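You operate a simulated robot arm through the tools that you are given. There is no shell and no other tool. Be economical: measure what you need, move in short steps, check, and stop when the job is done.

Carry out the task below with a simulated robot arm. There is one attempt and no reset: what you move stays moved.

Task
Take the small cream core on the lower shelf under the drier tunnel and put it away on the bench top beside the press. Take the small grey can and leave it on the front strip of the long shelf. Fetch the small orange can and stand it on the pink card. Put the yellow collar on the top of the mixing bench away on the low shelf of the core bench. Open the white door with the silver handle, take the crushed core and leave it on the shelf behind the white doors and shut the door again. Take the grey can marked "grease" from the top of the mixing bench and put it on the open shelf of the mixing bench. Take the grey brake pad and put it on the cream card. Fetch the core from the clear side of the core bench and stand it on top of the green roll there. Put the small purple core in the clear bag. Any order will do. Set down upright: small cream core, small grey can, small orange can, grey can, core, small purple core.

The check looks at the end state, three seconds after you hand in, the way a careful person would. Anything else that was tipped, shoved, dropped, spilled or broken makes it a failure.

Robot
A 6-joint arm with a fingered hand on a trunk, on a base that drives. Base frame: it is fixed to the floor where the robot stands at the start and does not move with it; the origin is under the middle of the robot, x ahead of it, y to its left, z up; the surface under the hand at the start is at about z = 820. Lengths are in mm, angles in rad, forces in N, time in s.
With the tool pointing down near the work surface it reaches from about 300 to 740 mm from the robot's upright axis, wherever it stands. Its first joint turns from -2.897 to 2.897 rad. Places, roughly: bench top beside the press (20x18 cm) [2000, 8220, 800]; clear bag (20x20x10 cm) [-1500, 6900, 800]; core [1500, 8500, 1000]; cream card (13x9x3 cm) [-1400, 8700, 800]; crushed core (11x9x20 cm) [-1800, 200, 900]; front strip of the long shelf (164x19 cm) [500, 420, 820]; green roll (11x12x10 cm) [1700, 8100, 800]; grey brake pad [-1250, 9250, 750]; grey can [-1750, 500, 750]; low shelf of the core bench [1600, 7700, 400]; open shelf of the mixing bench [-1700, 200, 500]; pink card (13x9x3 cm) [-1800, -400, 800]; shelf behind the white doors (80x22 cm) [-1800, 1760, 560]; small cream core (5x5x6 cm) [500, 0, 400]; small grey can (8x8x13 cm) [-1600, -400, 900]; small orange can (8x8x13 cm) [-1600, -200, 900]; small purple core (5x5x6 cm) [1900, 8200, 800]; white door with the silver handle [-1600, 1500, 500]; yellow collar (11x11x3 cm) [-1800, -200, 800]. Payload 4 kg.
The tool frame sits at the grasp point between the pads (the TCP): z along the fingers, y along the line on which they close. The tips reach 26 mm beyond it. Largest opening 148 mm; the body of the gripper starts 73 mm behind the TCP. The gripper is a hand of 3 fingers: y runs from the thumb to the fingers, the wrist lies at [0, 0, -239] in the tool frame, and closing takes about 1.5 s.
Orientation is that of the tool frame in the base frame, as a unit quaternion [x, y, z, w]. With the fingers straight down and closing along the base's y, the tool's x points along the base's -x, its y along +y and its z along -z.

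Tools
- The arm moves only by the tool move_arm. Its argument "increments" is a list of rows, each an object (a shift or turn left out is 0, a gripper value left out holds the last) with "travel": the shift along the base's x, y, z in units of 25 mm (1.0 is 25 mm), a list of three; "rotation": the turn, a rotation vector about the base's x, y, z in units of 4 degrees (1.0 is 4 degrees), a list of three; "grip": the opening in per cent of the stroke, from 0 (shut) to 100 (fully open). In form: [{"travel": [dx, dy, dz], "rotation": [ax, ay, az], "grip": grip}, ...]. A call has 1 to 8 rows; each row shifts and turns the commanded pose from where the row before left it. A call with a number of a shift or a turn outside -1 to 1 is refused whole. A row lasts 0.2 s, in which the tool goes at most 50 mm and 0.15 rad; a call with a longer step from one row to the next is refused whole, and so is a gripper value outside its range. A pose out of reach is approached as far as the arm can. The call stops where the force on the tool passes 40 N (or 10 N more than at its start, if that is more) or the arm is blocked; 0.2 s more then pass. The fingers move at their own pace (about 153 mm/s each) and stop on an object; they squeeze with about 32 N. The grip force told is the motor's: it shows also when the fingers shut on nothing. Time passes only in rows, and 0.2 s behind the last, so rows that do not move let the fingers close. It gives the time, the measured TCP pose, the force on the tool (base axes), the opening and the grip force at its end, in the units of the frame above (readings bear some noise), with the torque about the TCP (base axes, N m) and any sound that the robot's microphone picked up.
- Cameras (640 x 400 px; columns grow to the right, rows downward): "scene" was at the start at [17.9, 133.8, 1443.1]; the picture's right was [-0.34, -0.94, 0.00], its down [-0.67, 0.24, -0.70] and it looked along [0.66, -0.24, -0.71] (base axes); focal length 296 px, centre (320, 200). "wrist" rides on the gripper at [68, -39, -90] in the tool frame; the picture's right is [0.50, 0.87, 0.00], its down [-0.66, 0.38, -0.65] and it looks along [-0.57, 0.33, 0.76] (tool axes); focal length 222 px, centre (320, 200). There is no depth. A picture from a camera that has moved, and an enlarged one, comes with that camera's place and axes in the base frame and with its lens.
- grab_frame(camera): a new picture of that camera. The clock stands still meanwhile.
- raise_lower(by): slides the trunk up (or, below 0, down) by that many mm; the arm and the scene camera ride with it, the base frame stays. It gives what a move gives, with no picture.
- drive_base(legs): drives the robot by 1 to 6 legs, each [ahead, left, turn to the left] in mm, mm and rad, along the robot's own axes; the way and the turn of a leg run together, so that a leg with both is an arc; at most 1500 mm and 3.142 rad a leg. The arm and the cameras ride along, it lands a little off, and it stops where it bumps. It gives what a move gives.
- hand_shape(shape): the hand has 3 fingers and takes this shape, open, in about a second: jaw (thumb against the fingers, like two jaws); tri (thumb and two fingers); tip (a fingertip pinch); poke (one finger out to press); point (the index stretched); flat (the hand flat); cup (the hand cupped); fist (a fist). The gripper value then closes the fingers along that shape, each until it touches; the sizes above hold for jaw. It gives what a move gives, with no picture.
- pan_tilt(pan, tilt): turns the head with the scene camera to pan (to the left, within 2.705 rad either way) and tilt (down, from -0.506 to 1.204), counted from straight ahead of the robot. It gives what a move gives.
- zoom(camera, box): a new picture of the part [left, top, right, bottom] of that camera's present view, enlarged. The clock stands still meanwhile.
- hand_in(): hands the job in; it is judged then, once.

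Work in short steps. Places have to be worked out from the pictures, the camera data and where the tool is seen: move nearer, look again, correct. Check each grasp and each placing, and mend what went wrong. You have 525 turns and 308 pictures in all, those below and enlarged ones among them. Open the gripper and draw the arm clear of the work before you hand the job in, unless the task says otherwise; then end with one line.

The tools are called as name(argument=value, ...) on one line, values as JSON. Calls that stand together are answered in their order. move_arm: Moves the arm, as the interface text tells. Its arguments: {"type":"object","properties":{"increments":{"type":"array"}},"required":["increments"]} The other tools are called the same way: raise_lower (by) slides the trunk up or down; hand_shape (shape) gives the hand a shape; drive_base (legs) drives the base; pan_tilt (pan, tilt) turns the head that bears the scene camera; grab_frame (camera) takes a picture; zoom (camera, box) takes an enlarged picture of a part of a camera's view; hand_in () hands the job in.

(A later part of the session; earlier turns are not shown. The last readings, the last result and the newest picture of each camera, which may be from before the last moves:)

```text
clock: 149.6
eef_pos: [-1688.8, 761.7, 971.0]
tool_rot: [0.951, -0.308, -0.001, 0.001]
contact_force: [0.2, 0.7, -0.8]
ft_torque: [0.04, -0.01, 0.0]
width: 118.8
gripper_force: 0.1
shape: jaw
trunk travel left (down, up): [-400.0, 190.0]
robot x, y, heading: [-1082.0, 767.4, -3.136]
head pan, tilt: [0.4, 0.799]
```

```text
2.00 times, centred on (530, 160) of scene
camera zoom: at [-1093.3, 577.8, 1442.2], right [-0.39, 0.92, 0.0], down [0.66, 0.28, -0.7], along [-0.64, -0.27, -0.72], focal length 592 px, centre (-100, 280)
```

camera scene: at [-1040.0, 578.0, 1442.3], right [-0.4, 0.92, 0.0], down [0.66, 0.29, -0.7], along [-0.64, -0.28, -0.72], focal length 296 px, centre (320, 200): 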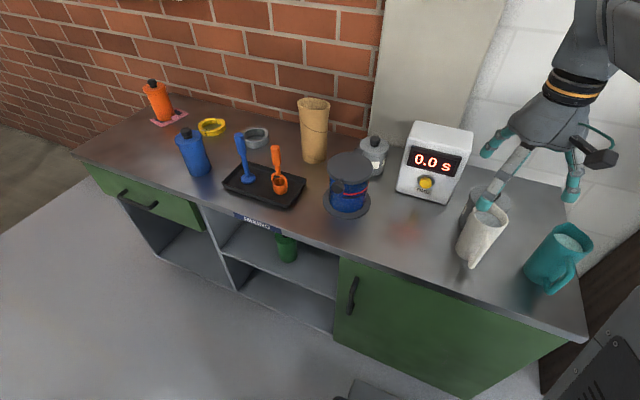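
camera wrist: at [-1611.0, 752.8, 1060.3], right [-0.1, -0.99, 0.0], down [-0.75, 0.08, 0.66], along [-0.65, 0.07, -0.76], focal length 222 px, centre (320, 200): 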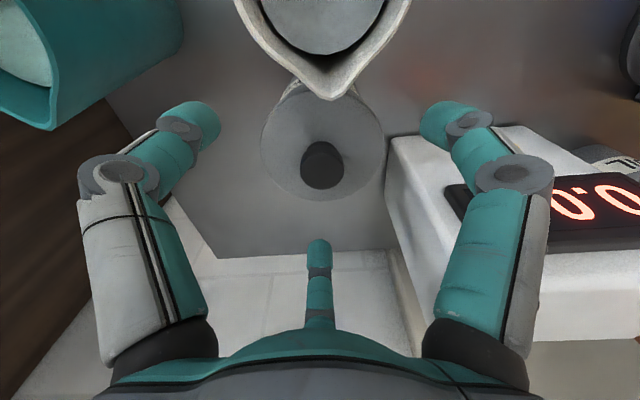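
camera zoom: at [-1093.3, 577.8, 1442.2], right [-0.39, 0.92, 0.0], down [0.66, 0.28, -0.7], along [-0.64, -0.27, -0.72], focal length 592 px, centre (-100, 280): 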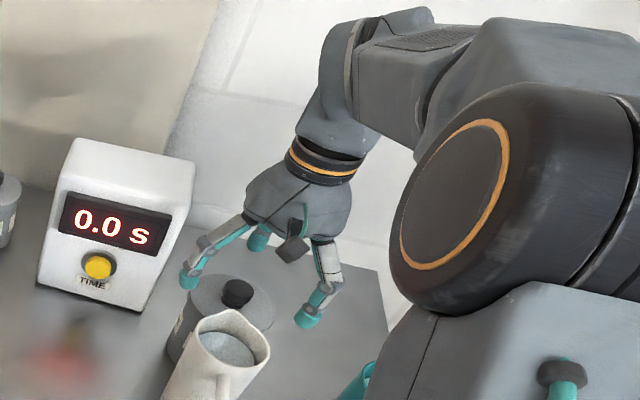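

Well centred; fingers straddle the mug spout. Descend to z≈897.

move_arm(increments=[{"travel": [0.15, 0, -1]}, {"travel": [0, 0, -1]}, {"travel": [0, 0, -0.9]}, {}])

grab_frame(camera="wrist")

zoom(camera="scene", box=[420, 60, 640, 260])

```text
clock: 150.8
eef_pos: [-1685.2, 761.5, 906.3]
tool_rot: [0.951, -0.308, -0.011, 0.002]
contact_force: [-8.9, 1.5, 23.1]
ft_torque: [0.28, 2.32, -0.11]
width: 123.1
gripper_force: 0.1
shape: jaw
trunk travel left (down, up): [-400.0, 190.0]
robot x, y, heading: [-1082.7, 771.9, -3.137]
head pan, tilt: [0.4, 0.799]
stopped in row 4: the force on the tool passed its limit at 41 N (the readings are from after the stop); the commanded pose is now the measured one
```

```text
246 pictures are left
camera wrist: at [-1605.4, 752.2, 994.4], right [-0.1, -0.99, 0.0], down [-0.74, 0.07, 0.67], along [-0.67, 0.07, -0.74], focal length 222 px, centre (320, 200)
```

wrist: 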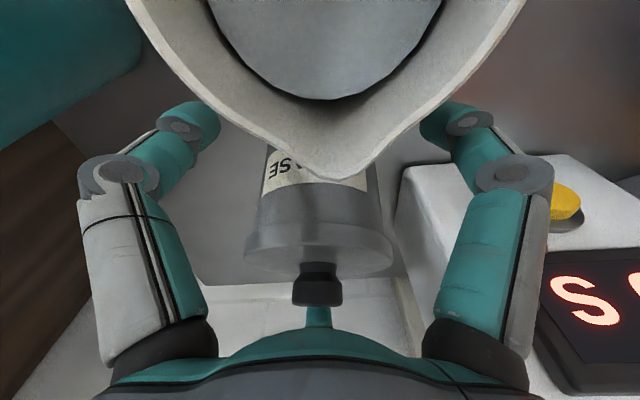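

```text
2.00 times, centred on (530, 160) of scene
camera zoom: at [-1092.4, 578.0, 1442.1], right [-0.39, 0.92, 0.0], down [0.66, 0.28, -0.7], along [-0.64, -0.27, -0.72], focal length 592 px, centre (-100, 280)
```

zoom: 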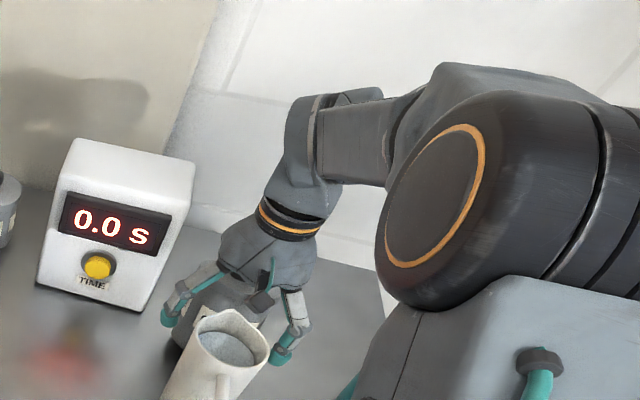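

Contact came on the wall side (finger 3) at z≈880. I lift a bit and look at what is behind the can.

move_arm(increments=[{"travel": [0, 0, 1], "rotation": [0, -0.3, 0]}, {"travel": [0, 0, 1]}, {"travel": [0, 0, 1]}, {"travel": [1, 0, 1]}, {"travel": [1, 0, 0.5]}, {"travel": [1, 0, 0]}, {"travel": [1, 0, 0]}])

grab_frame(camera="wrist")

pan_tilt(pan=0.1, tilt=0.8)

grab_frame(camera="scene")

```text
clock: 152.4
eef_pos: [-1583.0, 760.7, 1015.1]
tool_rot: [0.952, -0.307, 0.005, -0.001]
contact_force: [-0.2, 0.6, -0.3]
ft_torque: [0.02, -0.05, -0.02]
width: 118.1
gripper_force: 0.0
shape: jaw
trunk travel left (down, up): [-400.0, 190.0]
robot x, y, heading: [-1081.3, 770.6, -3.136]
head pan, tilt: [0.4, 0.799]
```

```text
244 pictures are left
camera wrist: at [-1506.0, 752.5, 1106.4], right [-0.1, -0.99, 0.0], down [-0.76, 0.08, 0.65], along [-0.64, 0.07, -0.76], focal length 222 px, centre (320, 200)
```

wrist: 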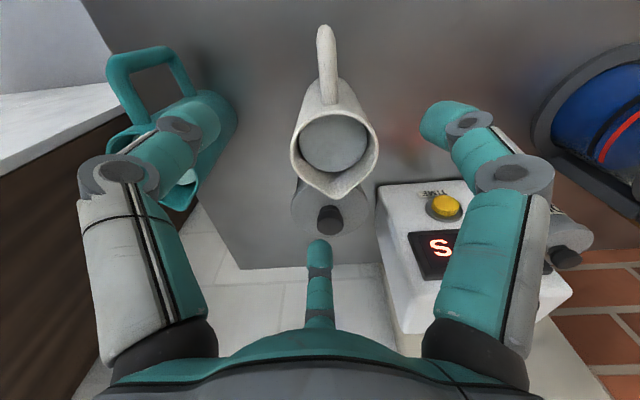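

```text
clock: 153.2
eef_pos: [-1582.5, 760.3, 1015.6]
tool_rot: [0.951, -0.308, 0.004, -0.002]
contact_force: [-0.4, 0.9, 1.0]
ft_torque: [0.0, 0.0, 0.0]
width: 118.4
gripper_force: 0.1
shape: jaw
trunk travel left (down, up): [-400.0, 190.0]
robot x, y, heading: [-1081.9, 765.8, -3.141]
head pan, tilt: [0.099, 0.799]
```

```text
243 pictures are left
camera scene: at [-1099.3, 601.2, 1442.2], right [-0.1, 0.99, 0.0], down [0.71, 0.07, -0.7], along [-0.69, -0.07, -0.72], focal length 296 px, centre (320, 200)
```

scene: 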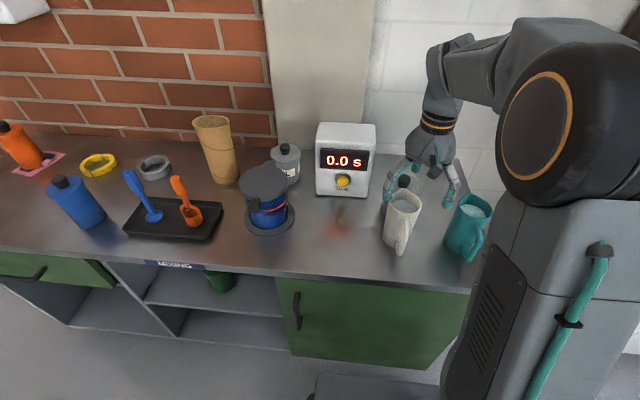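

Most likely finger 3 landed on the lid rim (can centre a bit further back than I assumed). I open fully, recentre at (-1692,759) and retry.

move_arm(increments=[{"travel": [-0.9, 0, 0], "grip": 100}, {"travel": [-0.9, 0, 0]}, {"travel": [-0.9, 0, 0]}, {"travel": [-0.9, 0, 0]}, {"travel": [-0.8, 0, 0]}, {"travel": [0, -0.05, -0.5], "rotation": [0, 0.1, 0]}, {"travel": [0, 0, -1]}, {}])

grab_frame(camera="wrist")

```text
clock: 155.0
eef_pos: [-1693.1, 757.6, 977.1]
tool_rot: [0.951, -0.308, 0.001, -0.002]
contact_force: [0.1, -0.3, -0.8]
ft_torque: [0.03, -0.01, 0.02]
width: 147.8
gripper_force: 0.0
shape: jaw
trunk travel left (down, up): [-400.0, 190.0]
robot x, y, heading: [-1081.7, 768.2, -3.142]
head pan, tilt: [0.099, 0.799]
```

```text
242 pictures are left
camera wrist: at [-1615.5, 749.3, 1066.9], right [-0.1, -0.99, 0.0], down [-0.75, 0.08, 0.65], along [-0.65, 0.07, -0.76], focal length 222 px, centre (320, 200)
```

wrist: 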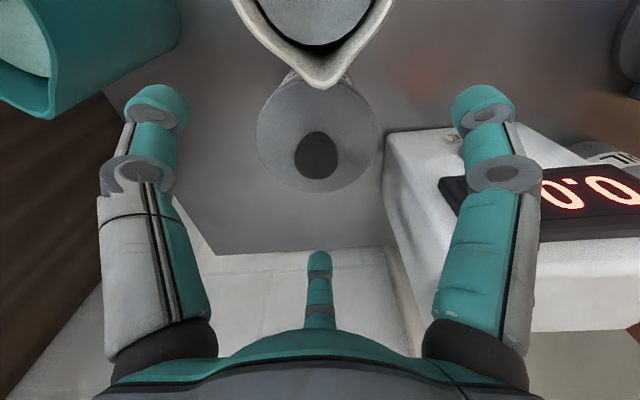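

Centred with a wide opening. Descend.

move_arm(increments=[{"travel": [0, 0, -1]}, {"travel": [0, 0, -1]}, {"travel": [0, 0, -0.6]}, {}])

grab_frame(camera="wrist")

```text
clock: 156.0
eef_pos: [-1694.5, 758.0, 911.6]
tool_rot: [0.951, -0.308, 0.002, -0.002]
contact_force: [0.5, 0.1, 0.9]
ft_torque: [0.0, 0.03, -0.02]
width: 147.6
gripper_force: 0.0
shape: jaw
trunk travel left (down, up): [-400.0, 190.0]
robot x, y, heading: [-1077.8, 767.8, -3.137]
head pan, tilt: [0.099, 0.799]
```

```text
241 pictures are left
camera wrist: at [-1616.5, 749.6, 1002.6], right [-0.1, -0.99, 0.0], down [-0.75, 0.08, 0.65], along [-0.65, 0.07, -0.76], focal length 222 px, centre (320, 200)
```

wrist: 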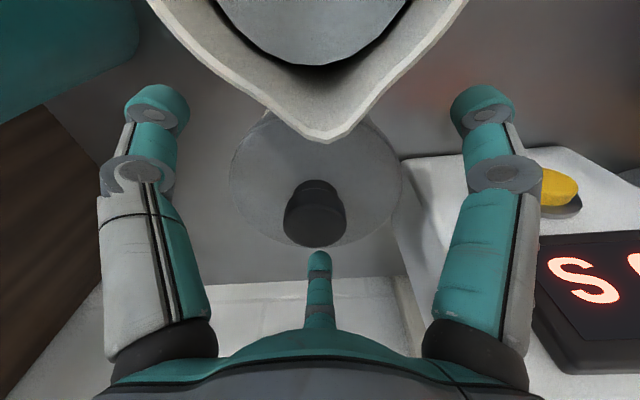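

Clear this time. Go down to ≈898 and close.

move_arm(increments=[{"travel": [0, 0, -0.5]}, {}])

move_arm(increments=[{"grip": 0}, {}, {}, {}, {}, {}, {}, {}])

grab_frame(camera="wrist")

```text
clock: 156.6
eef_pos: [-1694.9, 759.0, 901.0]
tool_rot: [0.951, -0.308, 0.0, -0.001]
contact_force: [1.4, -0.6, 0.4]
ft_torque: [-0.03, 0.03, 0.01]
width: 147.9
gripper_force: 0.1
shape: jaw
trunk travel left (down, up): [-400.0, 190.0]
robot x, y, heading: [-1077.0, 766.6, -3.142]
head pan, tilt: [0.099, 0.799]
```

```text
clock: 158.4
eef_pos: [-1695.2, 757.7, 899.1]
tool_rot: [0.951, -0.308, 0.002, -0.001]
contact_force: [-0.6, -0.9, -0.7]
ft_torque: [-0.09, -0.01, -0.01]
width: 80.1
gripper_force: 31.9
shape: jaw
trunk travel left (down, up): [-400.0, 190.0]
robot x, y, heading: [-1079.7, 770.6, -3.138]
head pan, tilt: [0.099, 0.799]
heard: snap
```

```text
240 pictures are left
camera wrist: at [-1616.7, 749.7, 990.4], right [-0.1, -0.99, 0.0], down [-0.75, 0.08, 0.65], along [-0.65, 0.07, -0.76], focal length 222 px, centre (320, 200)
```

wrist: 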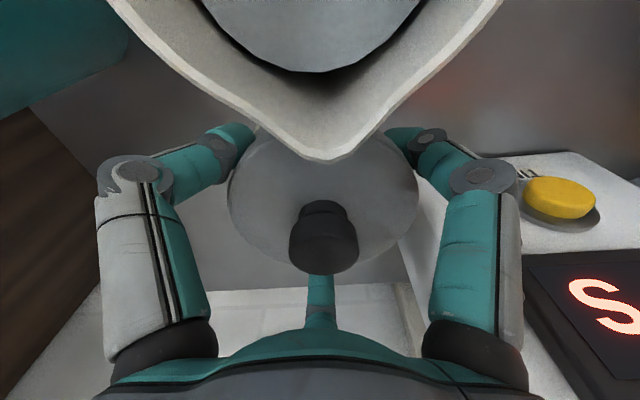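

Held (can is wider, 80). The mug spout is close above the lid edge, so lift slightly, shift 20 mm toward the wall, then raise.

move_arm(increments=[{"travel": [0, 0, 0.3]}, {"travel": [-0.4, 0, 0.1]}, {"travel": [-0.5, 0, 0]}, {}])

move_arm(increments=[{"travel": [0, 0, 0.6]}, {"travel": [0, 0, 1]}, {"travel": [0, 0, 1]}, {"travel": [0, 0, 1]}, {"travel": [0, 0, 1]}, {"travel": [0, 0, 1]}, {"travel": [0, 0, 1]}, {"travel": [0, 0, 1]}])

grab_frame(camera="scene")

```text
clock: 159.4
eef_pos: [-1715.8, 758.5, 909.4]
tool_rot: [0.951, -0.308, 0.002, -0.002]
contact_force: [0.2, 0.0, -2.5]
ft_torque: [-0.02, 0.03, 0.0]
width: 80.1
gripper_force: 31.9
shape: jaw
trunk travel left (down, up): [-400.0, 190.0]
robot x, y, heading: [-1080.4, 770.2, -3.14]
head pan, tilt: [0.099, 0.799]
```

```text
clock: 161.2
eef_pos: [-1715.4, 761.3, 1099.1]
tool_rot: [0.951, -0.308, 0.001, -0.002]
contact_force: [-0.5, 0.7, -1.4]
ft_torque: [-0.02, -0.01, -0.01]
width: 79.8
gripper_force: 32.0
shape: jaw
trunk travel left (down, up): [-400.0, 190.0]
robot x, y, heading: [-1080.5, 767.4, -3.137]
head pan, tilt: [0.099, 0.799]
```

```text
239 pictures are left
camera scene: at [-1099.4, 601.2, 1442.2], right [-0.1, 0.99, 0.0], down [0.71, 0.07, -0.7], along [-0.69, -0.07, -0.72], focal length 296 px, centre (320, 200)
```

scene: 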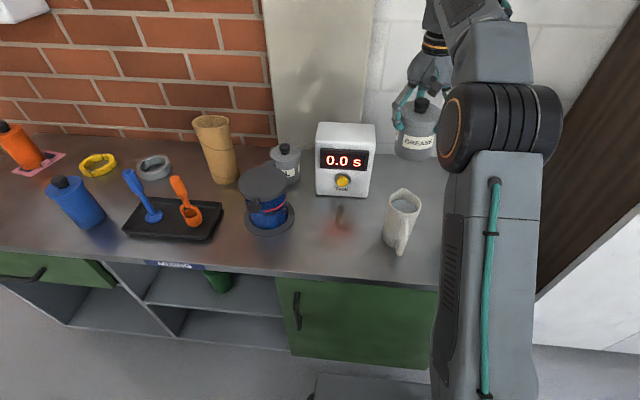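

Grease can held. It cannot go under the bench with a vertical hand, so I'll set it down at the free front area (≈(-1545,620)) and regrasp tilted. Move over there.

move_arm(increments=[{"travel": [0.97, -0.8, 0]}, {"travel": [0.97, -0.8, 0]}, {"travel": [0.97, -0.8, 0]}, {"travel": [0.97, -0.8, 0]}, {"travel": [0.97, -0.8, 0]}, {"travel": [0.97, -0.8, 0]}, {"travel": [0.97, -0.8, 0]}, {"rotation": [0, 0, 1]}])

move_arm(increments=[{"travel": [0, 0, -1]}, {"travel": [0, 0, -1]}, {"travel": [0, 0, -1]}, {"travel": [0, 0, -1]}, {"travel": [0, 0, -1]}, {"travel": [0, 0, -1]}, {"travel": [0, 0, -1]}, {}])

grab_frame(camera="scene")

```text
clock: 163.0
eef_pos: [-1546.6, 617.7, 1100.5]
tool_rot: [0.962, -0.274, 0.0, -0.002]
contact_force: [-0.2, 0.4, -2.3]
ft_torque: [0.05, 0.03, -0.02]
width: 79.9
gripper_force: 31.9
shape: jaw
trunk travel left (down, up): [-400.0, 190.0]
robot x, y, heading: [-1080.6, 770.5, -3.141]
head pan, tilt: [0.099, 0.799]
```

```text
clock: 164.8
eef_pos: [-1546.8, 616.3, 923.8]
tool_rot: [0.961, -0.275, 0.001, -0.001]
contact_force: [0.5, -0.3, -0.6]
ft_torque: [0.01, -0.01, 0.03]
width: 79.9
gripper_force: 32.3
shape: jaw
trunk travel left (down, up): [-400.0, 190.0]
robot x, y, heading: [-1080.3, 770.8, -3.145]
head pan, tilt: [0.099, 0.799]
```

```text
238 pictures are left
camera scene: at [-1099.5, 601.1, 1442.2], right [-0.1, 0.99, 0.0], down [0.71, 0.07, -0.7], along [-0.69, -0.07, -0.72], focal length 296 px, centre (320, 200)
```

scene: 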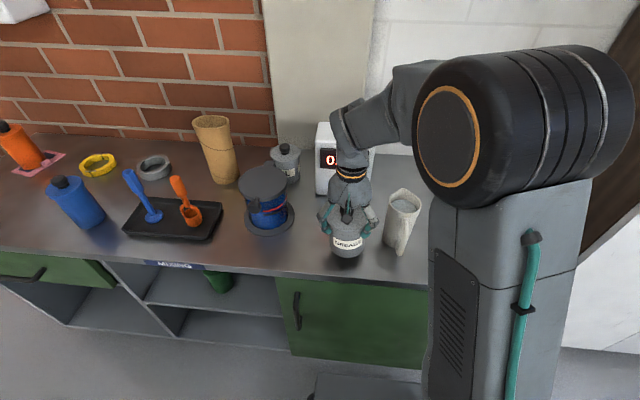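

Lower onto the bench and release.

move_arm(increments=[{"travel": [0, 0, -0.5]}, {"travel": [0, 0, -0.3]}, {"travel": [0, 0, -0.1]}, {"travel": [0, 0, -0.08]}])

move_arm(increments=[{"travel": [0, 0, -0.06]}, {}])

```text
clock: 165.8
eef_pos: [-1548.4, 618.7, 902.3]
tool_rot: [0.962, -0.275, 0.002, -0.002]
contact_force: [1.0, -0.3, -1.3]
ft_torque: [0.02, 0.02, 0.04]
width: 79.9
gripper_force: 32.3
shape: jaw
trunk travel left (down, up): [-400.0, 190.0]
robot x, y, heading: [-1080.3, 769.1, -3.141]
head pan, tilt: [0.099, 0.799]
```

```text
clock: 166.4
eef_pos: [-1547.7, 618.7, 901.4]
tool_rot: [0.962, -0.274, 0.002, -0.001]
contact_force: [0.6, 0.1, 0.3]
ft_torque: [-0.06, 0.05, -0.01]
width: 79.3
gripper_force: 31.8
shape: jaw
trunk travel left (down, up): [-400.0, 190.0]
robot x, y, heading: [-1079.4, 766.8, -3.14]
head pan, tilt: [0.099, 0.799]
```

move_arm(increments=[{"travel": [0, 0, -0.04]}, {"grip": 100}, {}, {}, {}, {}])

move_arm(increments=[{"travel": [0, 0, 0.5]}, {"travel": [0, 0, 1]}, {"travel": [0, 0, 1]}, {"travel": [0, 0, 1]}, {"travel": [0, 0, 1]}, {"travel": [0, 0, 1]}])

drive_base(legs=[[-220, 150, 0]])

grab_frame(camera="scene")

```text
clock: 167.8
eef_pos: [-1547.5, 618.8, 899.7]
tool_rot: [0.962, -0.274, 0.001, -0.002]
contact_force: [0.0, -0.1, -0.2]
ft_torque: [-0.03, -0.02, -0.01]
width: 147.6
gripper_force: 0.1
shape: jaw
trunk travel left (down, up): [-400.0, 190.0]
robot x, y, heading: [-1082.0, 771.2, -3.138]
head pan, tilt: [0.099, 0.799]
```

```text
clock: 169.2
eef_pos: [-1545.7, 618.1, 1036.9]
tool_rot: [0.961, -0.275, 0.0, -0.001]
contact_force: [0.1, -0.3, 0.8]
ft_torque: [-0.03, -0.01, -0.01]
width: 147.7
gripper_force: 0.0
shape: jaw
trunk travel left (down, up): [-400.0, 190.0]
robot x, y, heading: [-1080.4, 769.4, -3.139]
head pan, tilt: [0.099, 0.799]
```

```text
clock: 171.1
eef_pos: [-1335.1, 466.4, 1036.8]
tool_rot: [0.961, -0.276, 0.001, -0.001]
contact_force: [-0.3, 0.5, -0.7]
ft_torque: [0.02, -0.04, 0.01]
width: 147.7
gripper_force: 0.1
shape: jaw
trunk travel left (down, up): [-400.0, 190.0]
robot x, y, heading: [-869.9, 616.2, 3.14]
head pan, tilt: [0.099, 0.799]
```

```text
237 pictures are left
camera scene: at [-888.5, 448.8, 1442.2], right [-0.1, 1.0, 0.0], down [0.71, 0.07, -0.7], along [-0.69, -0.07, -0.72], focal length 296 px, centre (320, 200)
```

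scene: 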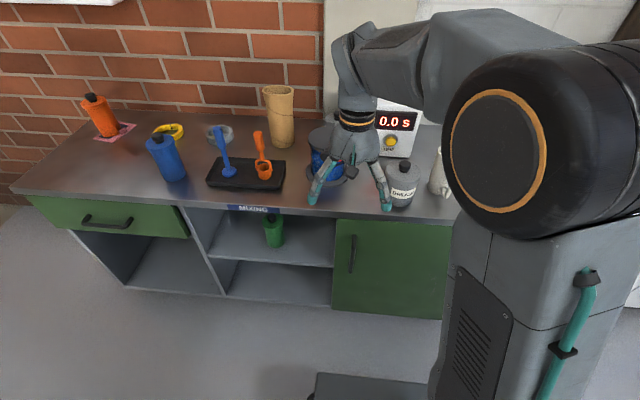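

Grease can set at (-1547,618). Now I study the open shelf bay from a low viewpoint before choosing how to insert.

drive_base(legs=[[-100, 250, 0]])

raise_lower(by=-400)

pan_tilt(pan=0.3, tilt=0.5)

grab_frame(camera="scene")

```text
clock: 173.0
eef_pos: [-1237.2, 207.3, 1036.3]
tool_rot: [0.962, -0.275, 0.001, -0.001]
contact_force: [0.1, -0.2, 1.3]
ft_torque: [0.03, 0.01, 0.0]
width: 147.8
gripper_force: 0.0
shape: jaw
trunk travel left (down, up): [-400.0, 190.0]
robot x, y, heading: [-767.8, 361.4, -3.142]
head pan, tilt: [0.099, 0.799]
```

```text
clock: 176.9
eef_pos: [-1236.0, 208.8, 636.6]
tool_rot: [0.962, -0.274, 0.002, -0.002]
contact_force: [-0.7, 0.3, 0.2]
ft_torque: [-0.01, 0.02, 0.01]
width: 147.8
gripper_force: 0.0
shape: jaw
trunk travel left (down, up): [0.0, 590.0]
robot x, y, heading: [-773.1, 363.0, -3.143]
head pan, tilt: [0.099, 0.799]
```

```text
clock: 177.7
eef_pos: [-1235.8, 208.3, 635.6]
tool_rot: [0.962, -0.274, 0.002, -0.001]
contact_force: [0.1, -0.8, -0.1]
ft_torque: [0.01, 0.01, 0.0]
width: 147.7
gripper_force: 0.0
shape: jaw
trunk travel left (down, up): [0.0, 590.0]
robot x, y, heading: [-769.9, 357.5, -3.143]
head pan, tilt: [0.3, 0.499]
```

```text
236 pictures are left
camera scene: at [-795.6, 172.3, 1068.1], right [-0.3, 0.96, 0.0], down [0.46, 0.14, -0.88], along [-0.84, -0.26, -0.48], focal length 296 px, centre (320, 200)
```

scene: 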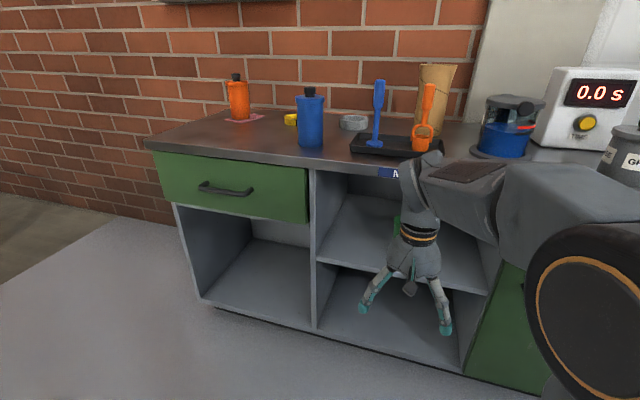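

Bay: y -45…432, shelf top z≈483, underside z≈771, green can at ≈(-1544,213). I'll place at y≈65, tilting ~25° and letting the can right itself as fingers open slowly. First regrasp the can.

raise_lower(by=400)

drive_base(legs=[[0, -410, 0], [300, 0, 0]])

grab_frame(camera="wrist")

```text
clock: 181.5
eef_pos: [-1237.0, 208.5, 1037.0]
tool_rot: [0.961, -0.275, 0.001, -0.001]
contact_force: [0.3, -0.4, 0.2]
ft_torque: [-0.04, 0.02, 0.0]
width: 147.6
gripper_force: 0.0
shape: jaw
trunk travel left (down, up): [-400.0, 190.0]
robot x, y, heading: [-770.6, 362.6, -3.139]
head pan, tilt: [0.3, 0.499]
```

```text
clock: 185.7
eef_pos: [-1531.0, 624.2, 1036.2]
tool_rot: [0.961, -0.276, 0.002, -0.001]
contact_force: [0.0, 0.7, -0.3]
ft_torque: [0.01, -0.04, 0.03]
width: 147.9
gripper_force: 0.0
shape: jaw
trunk travel left (down, up): [-400.0, 190.0]
robot x, y, heading: [-1064.7, 778.1, 3.143]
head pan, tilt: [0.3, 0.499]
```

```text
235 pictures are left
camera wrist: at [-1453.4, 621.6, 1126.6], right [-0.03, -1.0, 0.0], down [-0.76, 0.02, 0.65], along [-0.65, 0.02, -0.76], focal length 222 px, centre (320, 200)
```

wrist: 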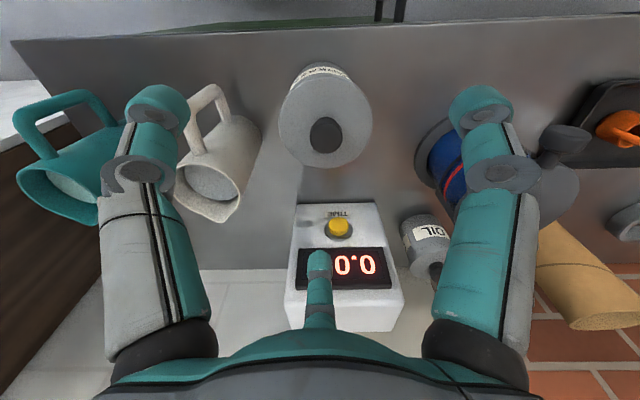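

The other can reads "OIL"; the right one is confirmed. Regrasp the grease can.

move_arm(increments=[{"travel": [-0.65, -0.2, -0.4]}, {"travel": [0, 0, -1]}, {"travel": [0, 0, -1]}, {"travel": [0, 0, -1]}, {"travel": [0, 0, -1]}, {"travel": [0, 0, -1]}, {}])

move_arm(increments=[{"grip": 0}, {}, {}, {}, {}, {}, {}, {}])

move_arm(increments=[{"travel": [0, 0, 1]}, {"travel": [0, 0, 1]}, {"travel": [0, 0, 1]}, {"travel": [0, 0, 1]}, {"travel": [0, 0, 1]}, {"travel": [0, 0, 1]}])

grab_frame(camera="wrist")

```text
clock: 187.3
eef_pos: [-1547.9, 619.2, 900.3]
tool_rot: [0.961, -0.276, 0.001, -0.002]
contact_force: [-0.4, 0.1, -0.9]
ft_torque: [0.01, 0.01, 0.03]
width: 147.9
gripper_force: 0.1
shape: jaw
trunk travel left (down, up): [-400.0, 190.0]
robot x, y, heading: [-1065.2, 776.1, 3.138]
head pan, tilt: [0.3, 0.499]
```

```text
clock: 189.1
eef_pos: [-1548.2, 620.1, 901.2]
tool_rot: [0.961, -0.276, 0.002, -0.001]
contact_force: [-0.3, 0.1, 0.0]
ft_torque: [0.01, -0.01, 0.02]
width: 81.2
gripper_force: 31.4
shape: jaw
trunk travel left (down, up): [-400.0, 190.0]
robot x, y, heading: [-1063.1, 773.1, 3.14]
head pan, tilt: [0.3, 0.499]
```

```text
clock: 190.5
eef_pos: [-1545.4, 621.1, 1050.4]
tool_rot: [0.961, -0.276, 0.001, -0.001]
contact_force: [-0.1, 0.5, -2.5]
ft_torque: [0.01, -0.01, 0.03]
width: 80.8
gripper_force: 32.1
shape: jaw
trunk travel left (down, up): [-400.0, 190.0]
robot x, y, heading: [-1066.5, 778.0, 3.144]
head pan, tilt: [0.3, 0.499]
```

```text
234 pictures are left
camera wrist: at [-1468.6, 617.6, 1140.5], right [-0.03, -1.0, 0.0], down [-0.76, 0.03, 0.65], along [-0.65, 0.02, -0.76], focal length 222 px, centre (320, 200)
```

wrist: 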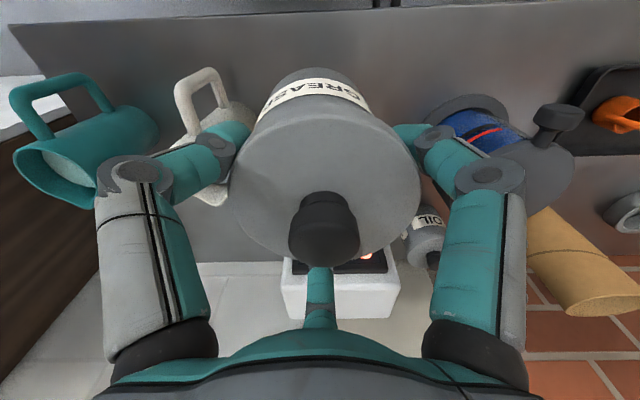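

Held. Drive back and left to the bay, then lower the trunk.

drive_base(legs=[[-350, 0, 0], [0, 555, 0]])

raise_lower(by=-400)

move_arm(increments=[{"rotation": [0, 1, 0]}, {"rotation": [0, 1, 0]}, {"rotation": [0, 1, 0]}, {"rotation": [0, 1, 0]}, {"rotation": [0, 1, 0]}, {"rotation": [0, 1, 0]}, {"rotation": [0, 0.5, 0]}])

pan_tilt(pan=0.6, tilt=0.6)

grab_frame(camera="scene")

```text
clock: 195.5
eef_pos: [-1215.8, 81.6, 1050.7]
tool_rot: [0.959, -0.284, 0.002, -0.001]
contact_force: [0.4, 0.2, -2.4]
ft_torque: [0.05, -0.02, 0.0]
width: 81.1
gripper_force: 32.1
shape: jaw
trunk travel left (down, up): [-400.0, 190.0]
robot x, y, heading: [-726.5, 226.4, 3.114]
head pan, tilt: [0.3, 0.499]
```

```text
clock: 199.3
eef_pos: [-1215.0, 80.6, 650.7]
tool_rot: [0.959, -0.284, 0.001, -0.002]
contact_force: [-0.4, 0.4, -1.7]
ft_torque: [-0.01, 0.01, 0.01]
width: 80.7
gripper_force: 32.0
shape: jaw
trunk travel left (down, up): [0.0, 590.0]
robot x, y, heading: [-729.4, 226.5, 3.119]
head pan, tilt: [0.3, 0.499]
```

```text
clock: 200.9
eef_pos: [-1216.7, 82.7, 649.4]
tool_rot: [0.934, -0.277, -0.216, 0.063]
contact_force: [0.0, -0.4, -3.1]
ft_torque: [-0.02, -0.06, -0.02]
width: 80.9
gripper_force: 32.1
shape: jaw
trunk travel left (down, up): [0.0, 590.0]
robot x, y, heading: [-727.8, 228.7, 3.12]
head pan, tilt: [0.3, 0.499]
```

```text
clock: 201.7
eef_pos: [-1215.3, 81.1, 650.1]
tool_rot: [0.934, -0.278, -0.215, 0.062]
contact_force: [-0.4, 0.2, -2.0]
ft_torque: [-0.03, -0.06, -0.02]
width: 80.9
gripper_force: 31.8
shape: jaw
trunk travel left (down, up): [0.0, 590.0]
robot x, y, heading: [-731.1, 224.2, 3.124]
head pan, tilt: [0.6, 0.6]
```

```text
233 pictures are left
camera scene: at [-746.4, 17.7, 1059.1], right [-0.55, 0.84, 0.0], down [0.47, 0.31, -0.83], along [-0.69, -0.45, -0.56], focal length 296 px, centre (320, 200)
```

scene: 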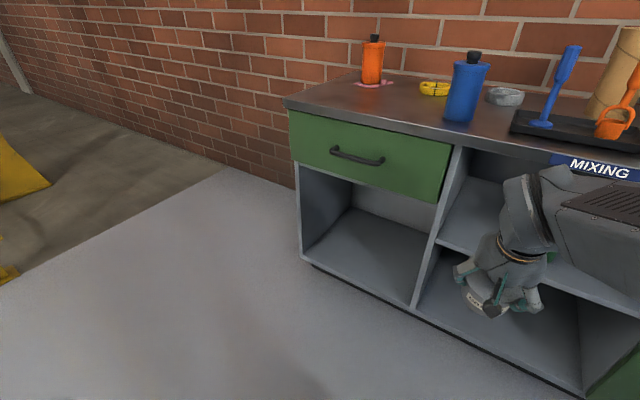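

Approach the shelf: drive ahead 200 mm and check.

drive_base(legs=[[200, 0, 0.02]])

grab_frame(camera="scene")

grab_frame(camera="wrist")

```text
clock: 203.3
eef_pos: [-1406.9, 70.6, 649.8]
tool_rot: [0.938, -0.265, -0.214, 0.066]
contact_force: [-0.6, 0.0, -1.2]
ft_torque: [-0.02, -0.05, 0.02]
width: 80.8
gripper_force: 31.8
shape: jaw
trunk travel left (down, up): [0.0, 590.0]
robot x, y, heading: [-928.0, 229.2, -3.137]
head pan, tilt: [0.6, 0.6]
```

```text
232 pictures are left
camera scene: at [-937.1, 18.5, 1059.1], right [-0.57, 0.82, 0.0], down [0.46, 0.32, -0.82], along [-0.68, -0.47, -0.57], focal length 296 px, centre (320, 200)
```

scene: 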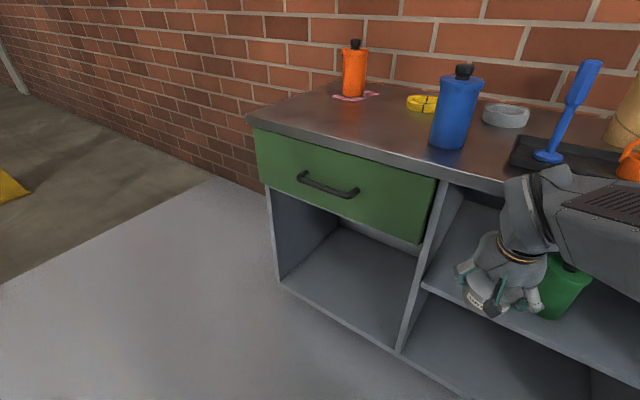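

```text
231 pictures are left
camera wrist: at [-1298.0, 68.8, 696.4], right [-0.02, -1.0, 0.02], down [-0.4, 0.03, 0.92], along [-0.92, 0.01, -0.4], focal length 222 px, centre (320, 200)
```

wrist: 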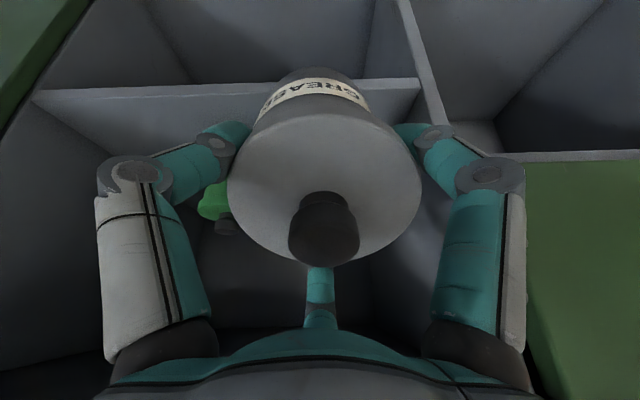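

Shelf front edge and partition confirmed (edge ≈x=-1464, z≈487). Move the can in at z≈615.

move_arm(increments=[{"travel": [-0.6, 0, -0.7]}, {"travel": [-0.7, 0, -0.6]}, {"travel": [-0.7, 0, 0]}, {"travel": [-0.5, 0, 0]}, {}])

grab_frame(camera="scene")

zoom(camera="scene", box=[400, 150, 600, 330])

```text
clock: 204.5
eef_pos: [-1470.0, 69.6, 615.7]
tool_rot: [0.938, -0.265, -0.213, 0.066]
contact_force: [0.3, 0.0, -2.4]
ft_torque: [-0.04, -0.04, 0.0]
width: 80.8
gripper_force: 32.7
shape: jaw
trunk travel left (down, up): [0.0, 590.0]
robot x, y, heading: [-928.4, 228.9, -3.138]
head pan, tilt: [0.6, 0.6]
```

```text
230 pictures are left
camera scene: at [-937.1, 18.5, 1059.1], right [-0.57, 0.82, 0.0], down [0.46, 0.32, -0.82], along [-0.68, -0.47, -0.57], focal length 296 px, centre (320, 200)
```

scene: 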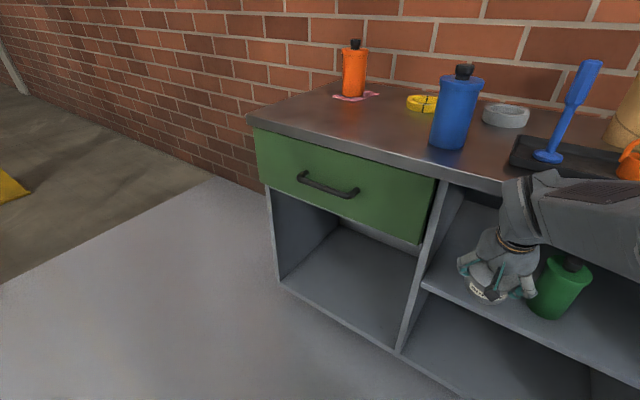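

```text
2.22 times, centred on (500, 240) of scene
camera zoom: at [-937.1, 18.5, 1059.1], right [-0.57, 0.82, 0.0], down [0.46, 0.32, -0.82], along [-0.68, -0.47, -0.57], focal length 658 px, centre (-80, 111)
```

zoom: 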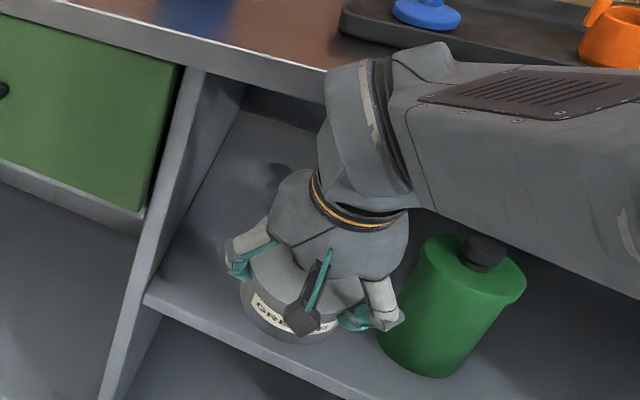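

Looks good. Shift 8 mm further in and lower to edge contact.

move_arm(increments=[{"travel": [-0.35, 0, -0.3]}, {"travel": [0, 0, -0.3]}, {"travel": [0, 0, -0.2]}, {}])

move_arm(increments=[{"travel": [0, 0, -0.1]}, {"travel": [0, 0, -0.1]}, {}])

zoom(camera="scene", box=[400, 150, 600, 330])

```text
clock: 205.5
eef_pos: [-1478.2, 70.9, 595.6]
tool_rot: [0.938, -0.266, -0.214, 0.066]
contact_force: [-0.4, -0.5, -2.5]
ft_torque: [0.0, -0.02, -0.02]
width: 81.1
gripper_force: 32.5
shape: jaw
trunk travel left (down, up): [0.0, 590.0]
robot x, y, heading: [-925.7, 230.8, -3.132]
head pan, tilt: [0.6, 0.6]
```

```text
clock: 206.3
eef_pos: [-1479.9, 70.6, 590.7]
tool_rot: [0.938, -0.265, -0.215, 0.065]
contact_force: [-1.0, 0.0, -1.8]
ft_torque: [0.01, -0.06, 0.01]
width: 80.8
gripper_force: 32.3
shape: jaw
trunk travel left (down, up): [0.0, 590.0]
robot x, y, heading: [-925.2, 226.3, -3.14]
head pan, tilt: [0.6, 0.6]
```

```text
2.22 times, centred on (500, 240) of scene
camera zoom: at [-937.1, 18.5, 1059.1], right [-0.57, 0.82, 0.0], down [0.46, 0.32, -0.82], along [-0.68, -0.47, -0.57], focal length 658 px, centre (-80, 111)
```

zoom: 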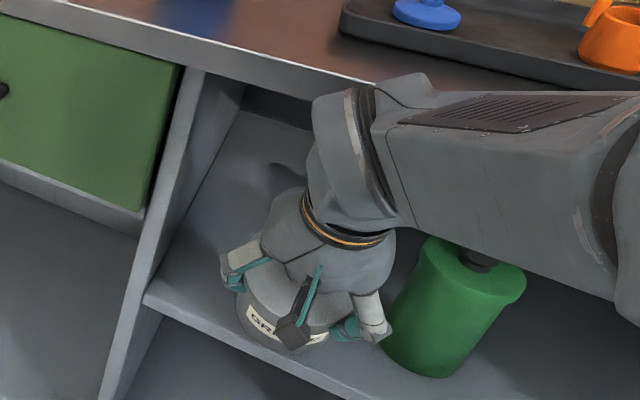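

move_arm(increments=[{"travel": [0, 0, -0.1]}, {"travel": [0, 0, -0.1]}, {}])

move_arm(increments=[{"travel": [0, 0, -0.1]}, {"travel": [0, 0, -0.1]}, {}])

```text
clock: 207.1
eef_pos: [-1479.4, 70.2, 586.8]
tool_rot: [0.938, -0.265, -0.213, 0.065]
contact_force: [0.0, 0.0, -2.1]
ft_torque: [-0.03, -0.04, 0.0]
width: 80.6
gripper_force: 32.3
shape: jaw
trunk travel left (down, up): [0.0, 590.0]
robot x, y, heading: [-926.1, 228.6, -3.136]
head pan, tilt: [0.6, 0.6]
```

```text
clock: 207.9
eef_pos: [-1479.6, 71.7, 582.1]
tool_rot: [0.938, -0.266, -0.214, 0.066]
contact_force: [-0.5, 0.2, -1.9]
ft_torque: [0.0, -0.04, -0.01]
width: 81.1
gripper_force: 32.3
shape: jaw
trunk travel left (down, up): [0.0, 590.0]
robot x, y, heading: [-930.5, 231.5, -3.133]
head pan, tilt: [0.6, 0.6]
```

move_arm(increments=[{"travel": [0, 0, -0.1]}, {"travel": [0, 0, -0.1]}, {}])

zoom(camera="scene", box=[440, 210, 540, 300])

grab_frame(camera="wrist")

```text
clock: 208.7
eef_pos: [-1479.0, 70.1, 578.0]
tool_rot: [0.938, -0.264, -0.214, 0.066]
contact_force: [-0.2, -0.2, -2.2]
ft_torque: [0.0, -0.02, 0.01]
width: 81.0
gripper_force: 31.5
shape: jaw
trunk travel left (down, up): [0.0, 590.0]
robot x, y, heading: [-926.5, 232.0, -3.131]
head pan, tilt: [0.6, 0.6]
```

```text
4.44 times, centred on (490, 255) of scene
camera zoom: at [-937.1, 18.5, 1059.1], right [-0.57, 0.82, 0.0], down [0.46, 0.32, -0.82], along [-0.68, -0.47, -0.57], focal length 1316 px, centre (-436, -44)
```

zoom: 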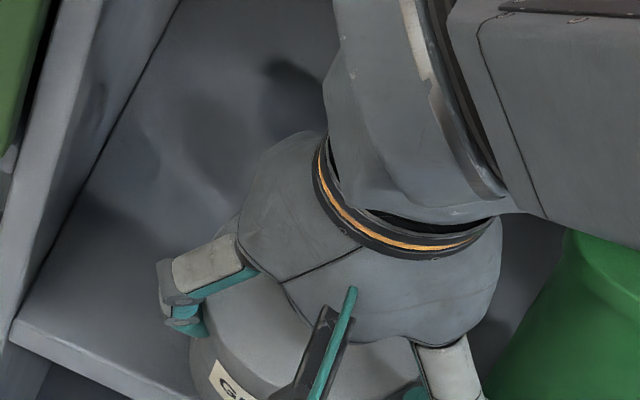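

```text
226 pictures are left
camera wrist: at [-1370.0, 68.3, 624.3], right [-0.02, -1.0, 0.02], down [-0.4, 0.03, 0.92], along [-0.92, 0.01, -0.4], focal length 222 px, centre (320, 200)
```

wrist: 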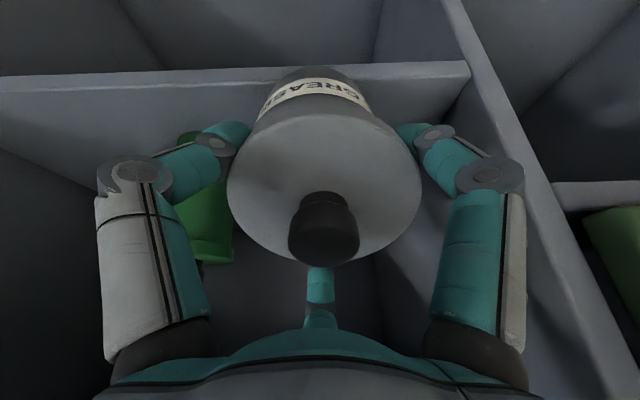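

I need to see the can's lower edge relative to the shelf edge.

zoom(camera="scene", box=[440, 250, 540, 340])

```text
4.44 times, centred on (490, 295) of scene
camera zoom: at [-937.1, 18.5, 1059.1], right [-0.57, 0.82, 0.0], down [0.46, 0.32, -0.82], along [-0.68, -0.47, -0.57], focal length 1316 px, centre (-436, -222)
```

zoom: 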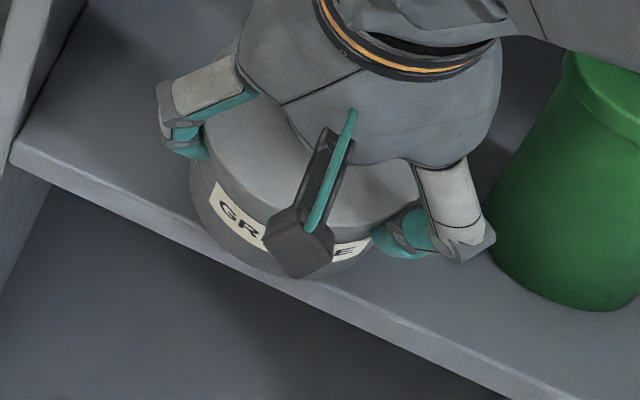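

The can's near edge is still at the shelf's front edge (shelf is recessed). I raise 20 mm, tilt 4° more and go ~17 mm further in.

move_arm(increments=[{"travel": [0, 0, 0.8]}, {"rotation": [0, 1, 0]}, {"travel": [-0.35, 0, 0]}, {"travel": [-0.3, 0, 0]}, {}])

zoom(camera="scene", box=[440, 220, 580, 320])

```text
clock: 209.9
eef_pos: [-1495.1, 71.3, 596.9]
tool_rot: [0.93, -0.264, -0.246, 0.075]
contact_force: [0.5, -0.7, -2.2]
ft_torque: [0.02, 0.0, -0.03]
width: 80.8
gripper_force: 32.6
shape: jaw
trunk travel left (down, up): [0.0, 590.0]
robot x, y, heading: [-926.8, 229.3, -3.135]
head pan, tilt: [0.6, 0.6]
```

```text
4.00 times, centred on (510, 270) of scene
camera zoom: at [-937.1, 18.5, 1059.1], right [-0.57, 0.82, 0.0], down [0.46, 0.32, -0.82], along [-0.68, -0.47, -0.57], focal length 1184 px, centre (-440, -80)
```

zoom: 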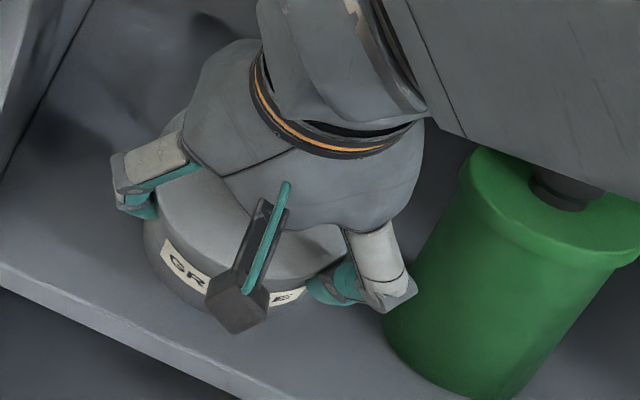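

Now well over the shelf. Lower until contact.

move_arm(increments=[{"travel": [0, 0, -0.25]}, {"travel": [0, 0, -0.15]}, {"travel": [0, 0, -0.1]}, {}])

move_arm(increments=[{"travel": [0, 0, -0.1]}, {"travel": [0, 0, -0.1]}, {}])

move_arm(increments=[{"travel": [0, 0, -0.1]}, {"travel": [0, 0, -0.1]}, {}])

```text
clock: 210.9
eef_pos: [-1495.8, 70.9, 584.9]
tool_rot: [0.93, -0.263, -0.247, 0.074]
contact_force: [-0.7, 0.2, -1.3]
ft_torque: [-0.01, -0.09, 0.0]
width: 81.0
gripper_force: 31.8
shape: jaw
trunk travel left (down, up): [0.0, 590.0]
robot x, y, heading: [-929.2, 226.7, -3.138]
head pan, tilt: [0.6, 0.6]
```

```text
clock: 211.7
eef_pos: [-1494.2, 69.3, 579.2]
tool_rot: [0.93, -0.263, -0.246, 0.074]
contact_force: [0.5, 0.1, -2.5]
ft_torque: [0.01, -0.05, -0.01]
width: 80.8
gripper_force: 32.7
shape: jaw
trunk travel left (down, up): [0.0, 590.0]
robot x, y, heading: [-927.7, 229.6, -3.137]
head pan, tilt: [0.6, 0.6]
```

```text
clock: 212.5
eef_pos: [-1494.7, 70.8, 575.1]
tool_rot: [0.93, -0.264, -0.247, 0.074]
contact_force: [-0.1, -0.6, -1.2]
ft_torque: [0.01, -0.06, 0.0]
width: 80.7
gripper_force: 31.9
shape: jaw
trunk travel left (down, up): [0.0, 590.0]
robot x, y, heading: [-928.2, 228.9, -3.138]
head pan, tilt: [0.6, 0.6]
```

move_arm(increments=[{"travel": [0, 0, -0.1]}, {"travel": [0, 0, -0.1]}, {}])

move_arm(increments=[{"travel": [0, 0, -0.1]}, {"travel": [0, 0, -0.1]}, {}])

zoom(camera="scene", box=[440, 220, 580, 320])

```text
clock: 213.3
eef_pos: [-1495.5, 69.5, 570.0]
tool_rot: [0.93, -0.263, -0.246, 0.075]
contact_force: [-0.6, -0.5, -3.0]
ft_torque: [0.0, -0.02, 0.0]
width: 80.9
gripper_force: 32.3
shape: jaw
trunk travel left (down, up): [0.0, 590.0]
robot x, y, heading: [-929.1, 230.4, -3.134]
head pan, tilt: [0.6, 0.6]
```

```text
clock: 214.1
eef_pos: [-1494.1, 71.8, 566.0]
tool_rot: [0.93, -0.262, -0.248, 0.077]
contact_force: [1.7, -0.7, 15.8]
ft_torque: [0.02, 0.02, -0.02]
width: 80.3
gripper_force: 32.2
shape: jaw
trunk travel left (down, up): [0.0, 590.0]
robot x, y, heading: [-923.8, 231.9, -3.139]
head pan, tilt: [0.6, 0.6]
```

```text
4.00 times, centred on (510, 270) of scene
camera zoom: at [-936.1, 18.7, 1059.4], right [-0.57, 0.82, 0.0], down [0.46, 0.32, -0.83], along [-0.68, -0.47, -0.56], focal length 1184 px, centre (-440, -80)
```

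zoom: 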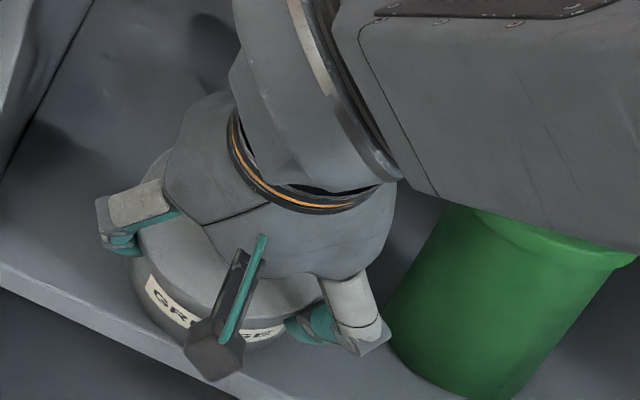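

Contact at the near bottom edge (shelf z≈460). Now open slowly so that the can settles back upright.

move_arm(increments=[{"travel": [0, 0, 0.06]}, {"grip": 56}, {"grip": 58}, {"grip": 60}, {"grip": 62}, {"grip": 64}, {"grip": 66}, {"grip": 68}])

zoom(camera="scene", box=[440, 220, 580, 320])

grab_frame(camera="wrist")

```text
clock: 215.9
eef_pos: [-1495.9, 71.5, 565.2]
tool_rot: [0.93, -0.262, -0.247, 0.075]
contact_force: [1.6, -0.5, 0.1]
ft_torque: [0.02, 0.0, -0.01]
width: 100.5
gripper_force: 0.2
shape: jaw
trunk travel left (down, up): [0.0, 590.0]
robot x, y, heading: [-928.2, 225.9, -3.134]
head pan, tilt: [0.6, 0.6]
```

```text
4.00 times, centred on (510, 270) of scene
camera zoom: at [-937.0, 18.5, 1059.1], right [-0.57, 0.82, 0.0], down [0.46, 0.32, -0.83], along [-0.68, -0.47, -0.56], focal length 1184 px, centre (-440, -80)
```

zoom: 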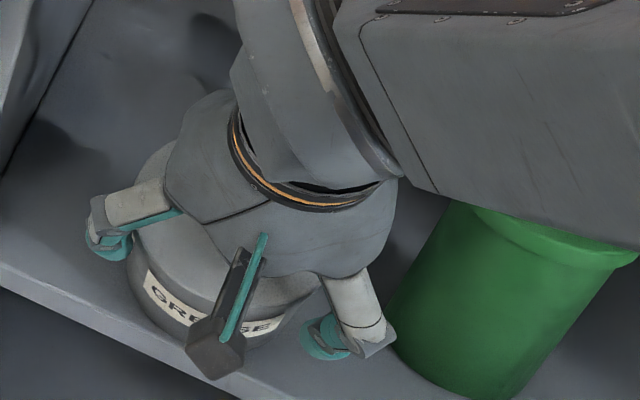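

```text
221 pictures are left
camera wrist: at [-1382.9, 69.8, 605.2], right [-0.02, -1.0, 0.02], down [-0.33, 0.03, 0.94], along [-0.94, 0.01, -0.33], focal length 222 px, centre (320, 200)
```

wrist: 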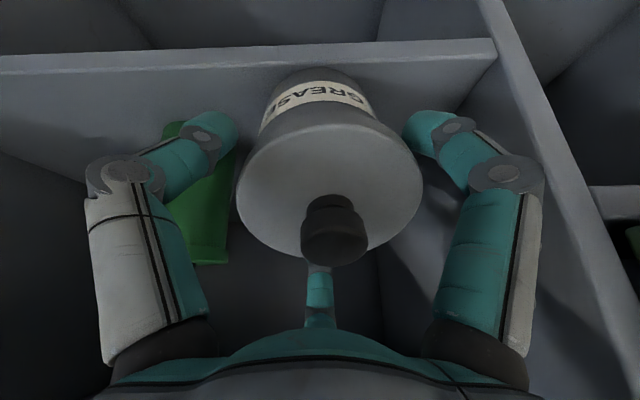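

The can follows the far finger smoothly. Continue opening.

move_arm(increments=[{"grip": 71}, {"grip": 74}, {"grip": 78}, {"grip": 82}, {"grip": 86}, {"grip": 91}, {"grip": 96}, {"grip": 100}])

zoom(camera="scene", box=[440, 220, 580, 320])

grab_frame(camera="wrist")

```text
clock: 217.7
eef_pos: [-1495.0, 70.8, 566.0]
tool_rot: [0.93, -0.263, -0.247, 0.074]
contact_force: [0.8, 0.2, 0.0]
ft_torque: [-0.03, -0.02, -0.03]
width: 147.8
gripper_force: 0.0
shape: jaw
trunk travel left (down, up): [0.0, 590.0]
robot x, y, heading: [-925.6, 232.7, -3.135]
head pan, tilt: [0.6, 0.6]
```

```text
4.00 times, centred on (510, 270) of scene
camera zoom: at [-937.0, 18.5, 1059.1], right [-0.57, 0.82, 0.0], down [0.46, 0.32, -0.83], along [-0.68, -0.47, -0.56], focal length 1184 px, centre (-440, -80)
```

zoom: 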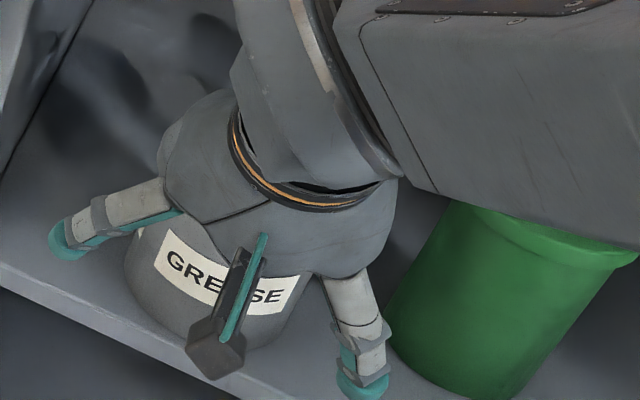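

```text
219 pictures are left
camera wrist: at [-1382.9, 69.8, 605.2], right [-0.02, -1.0, 0.02], down [-0.33, 0.03, 0.94], along [-0.94, 0.01, -0.33], focal length 222 px, centre (320, 200)
```

wrist: 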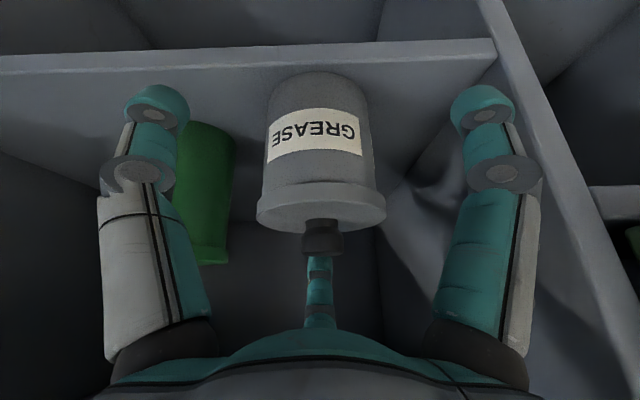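

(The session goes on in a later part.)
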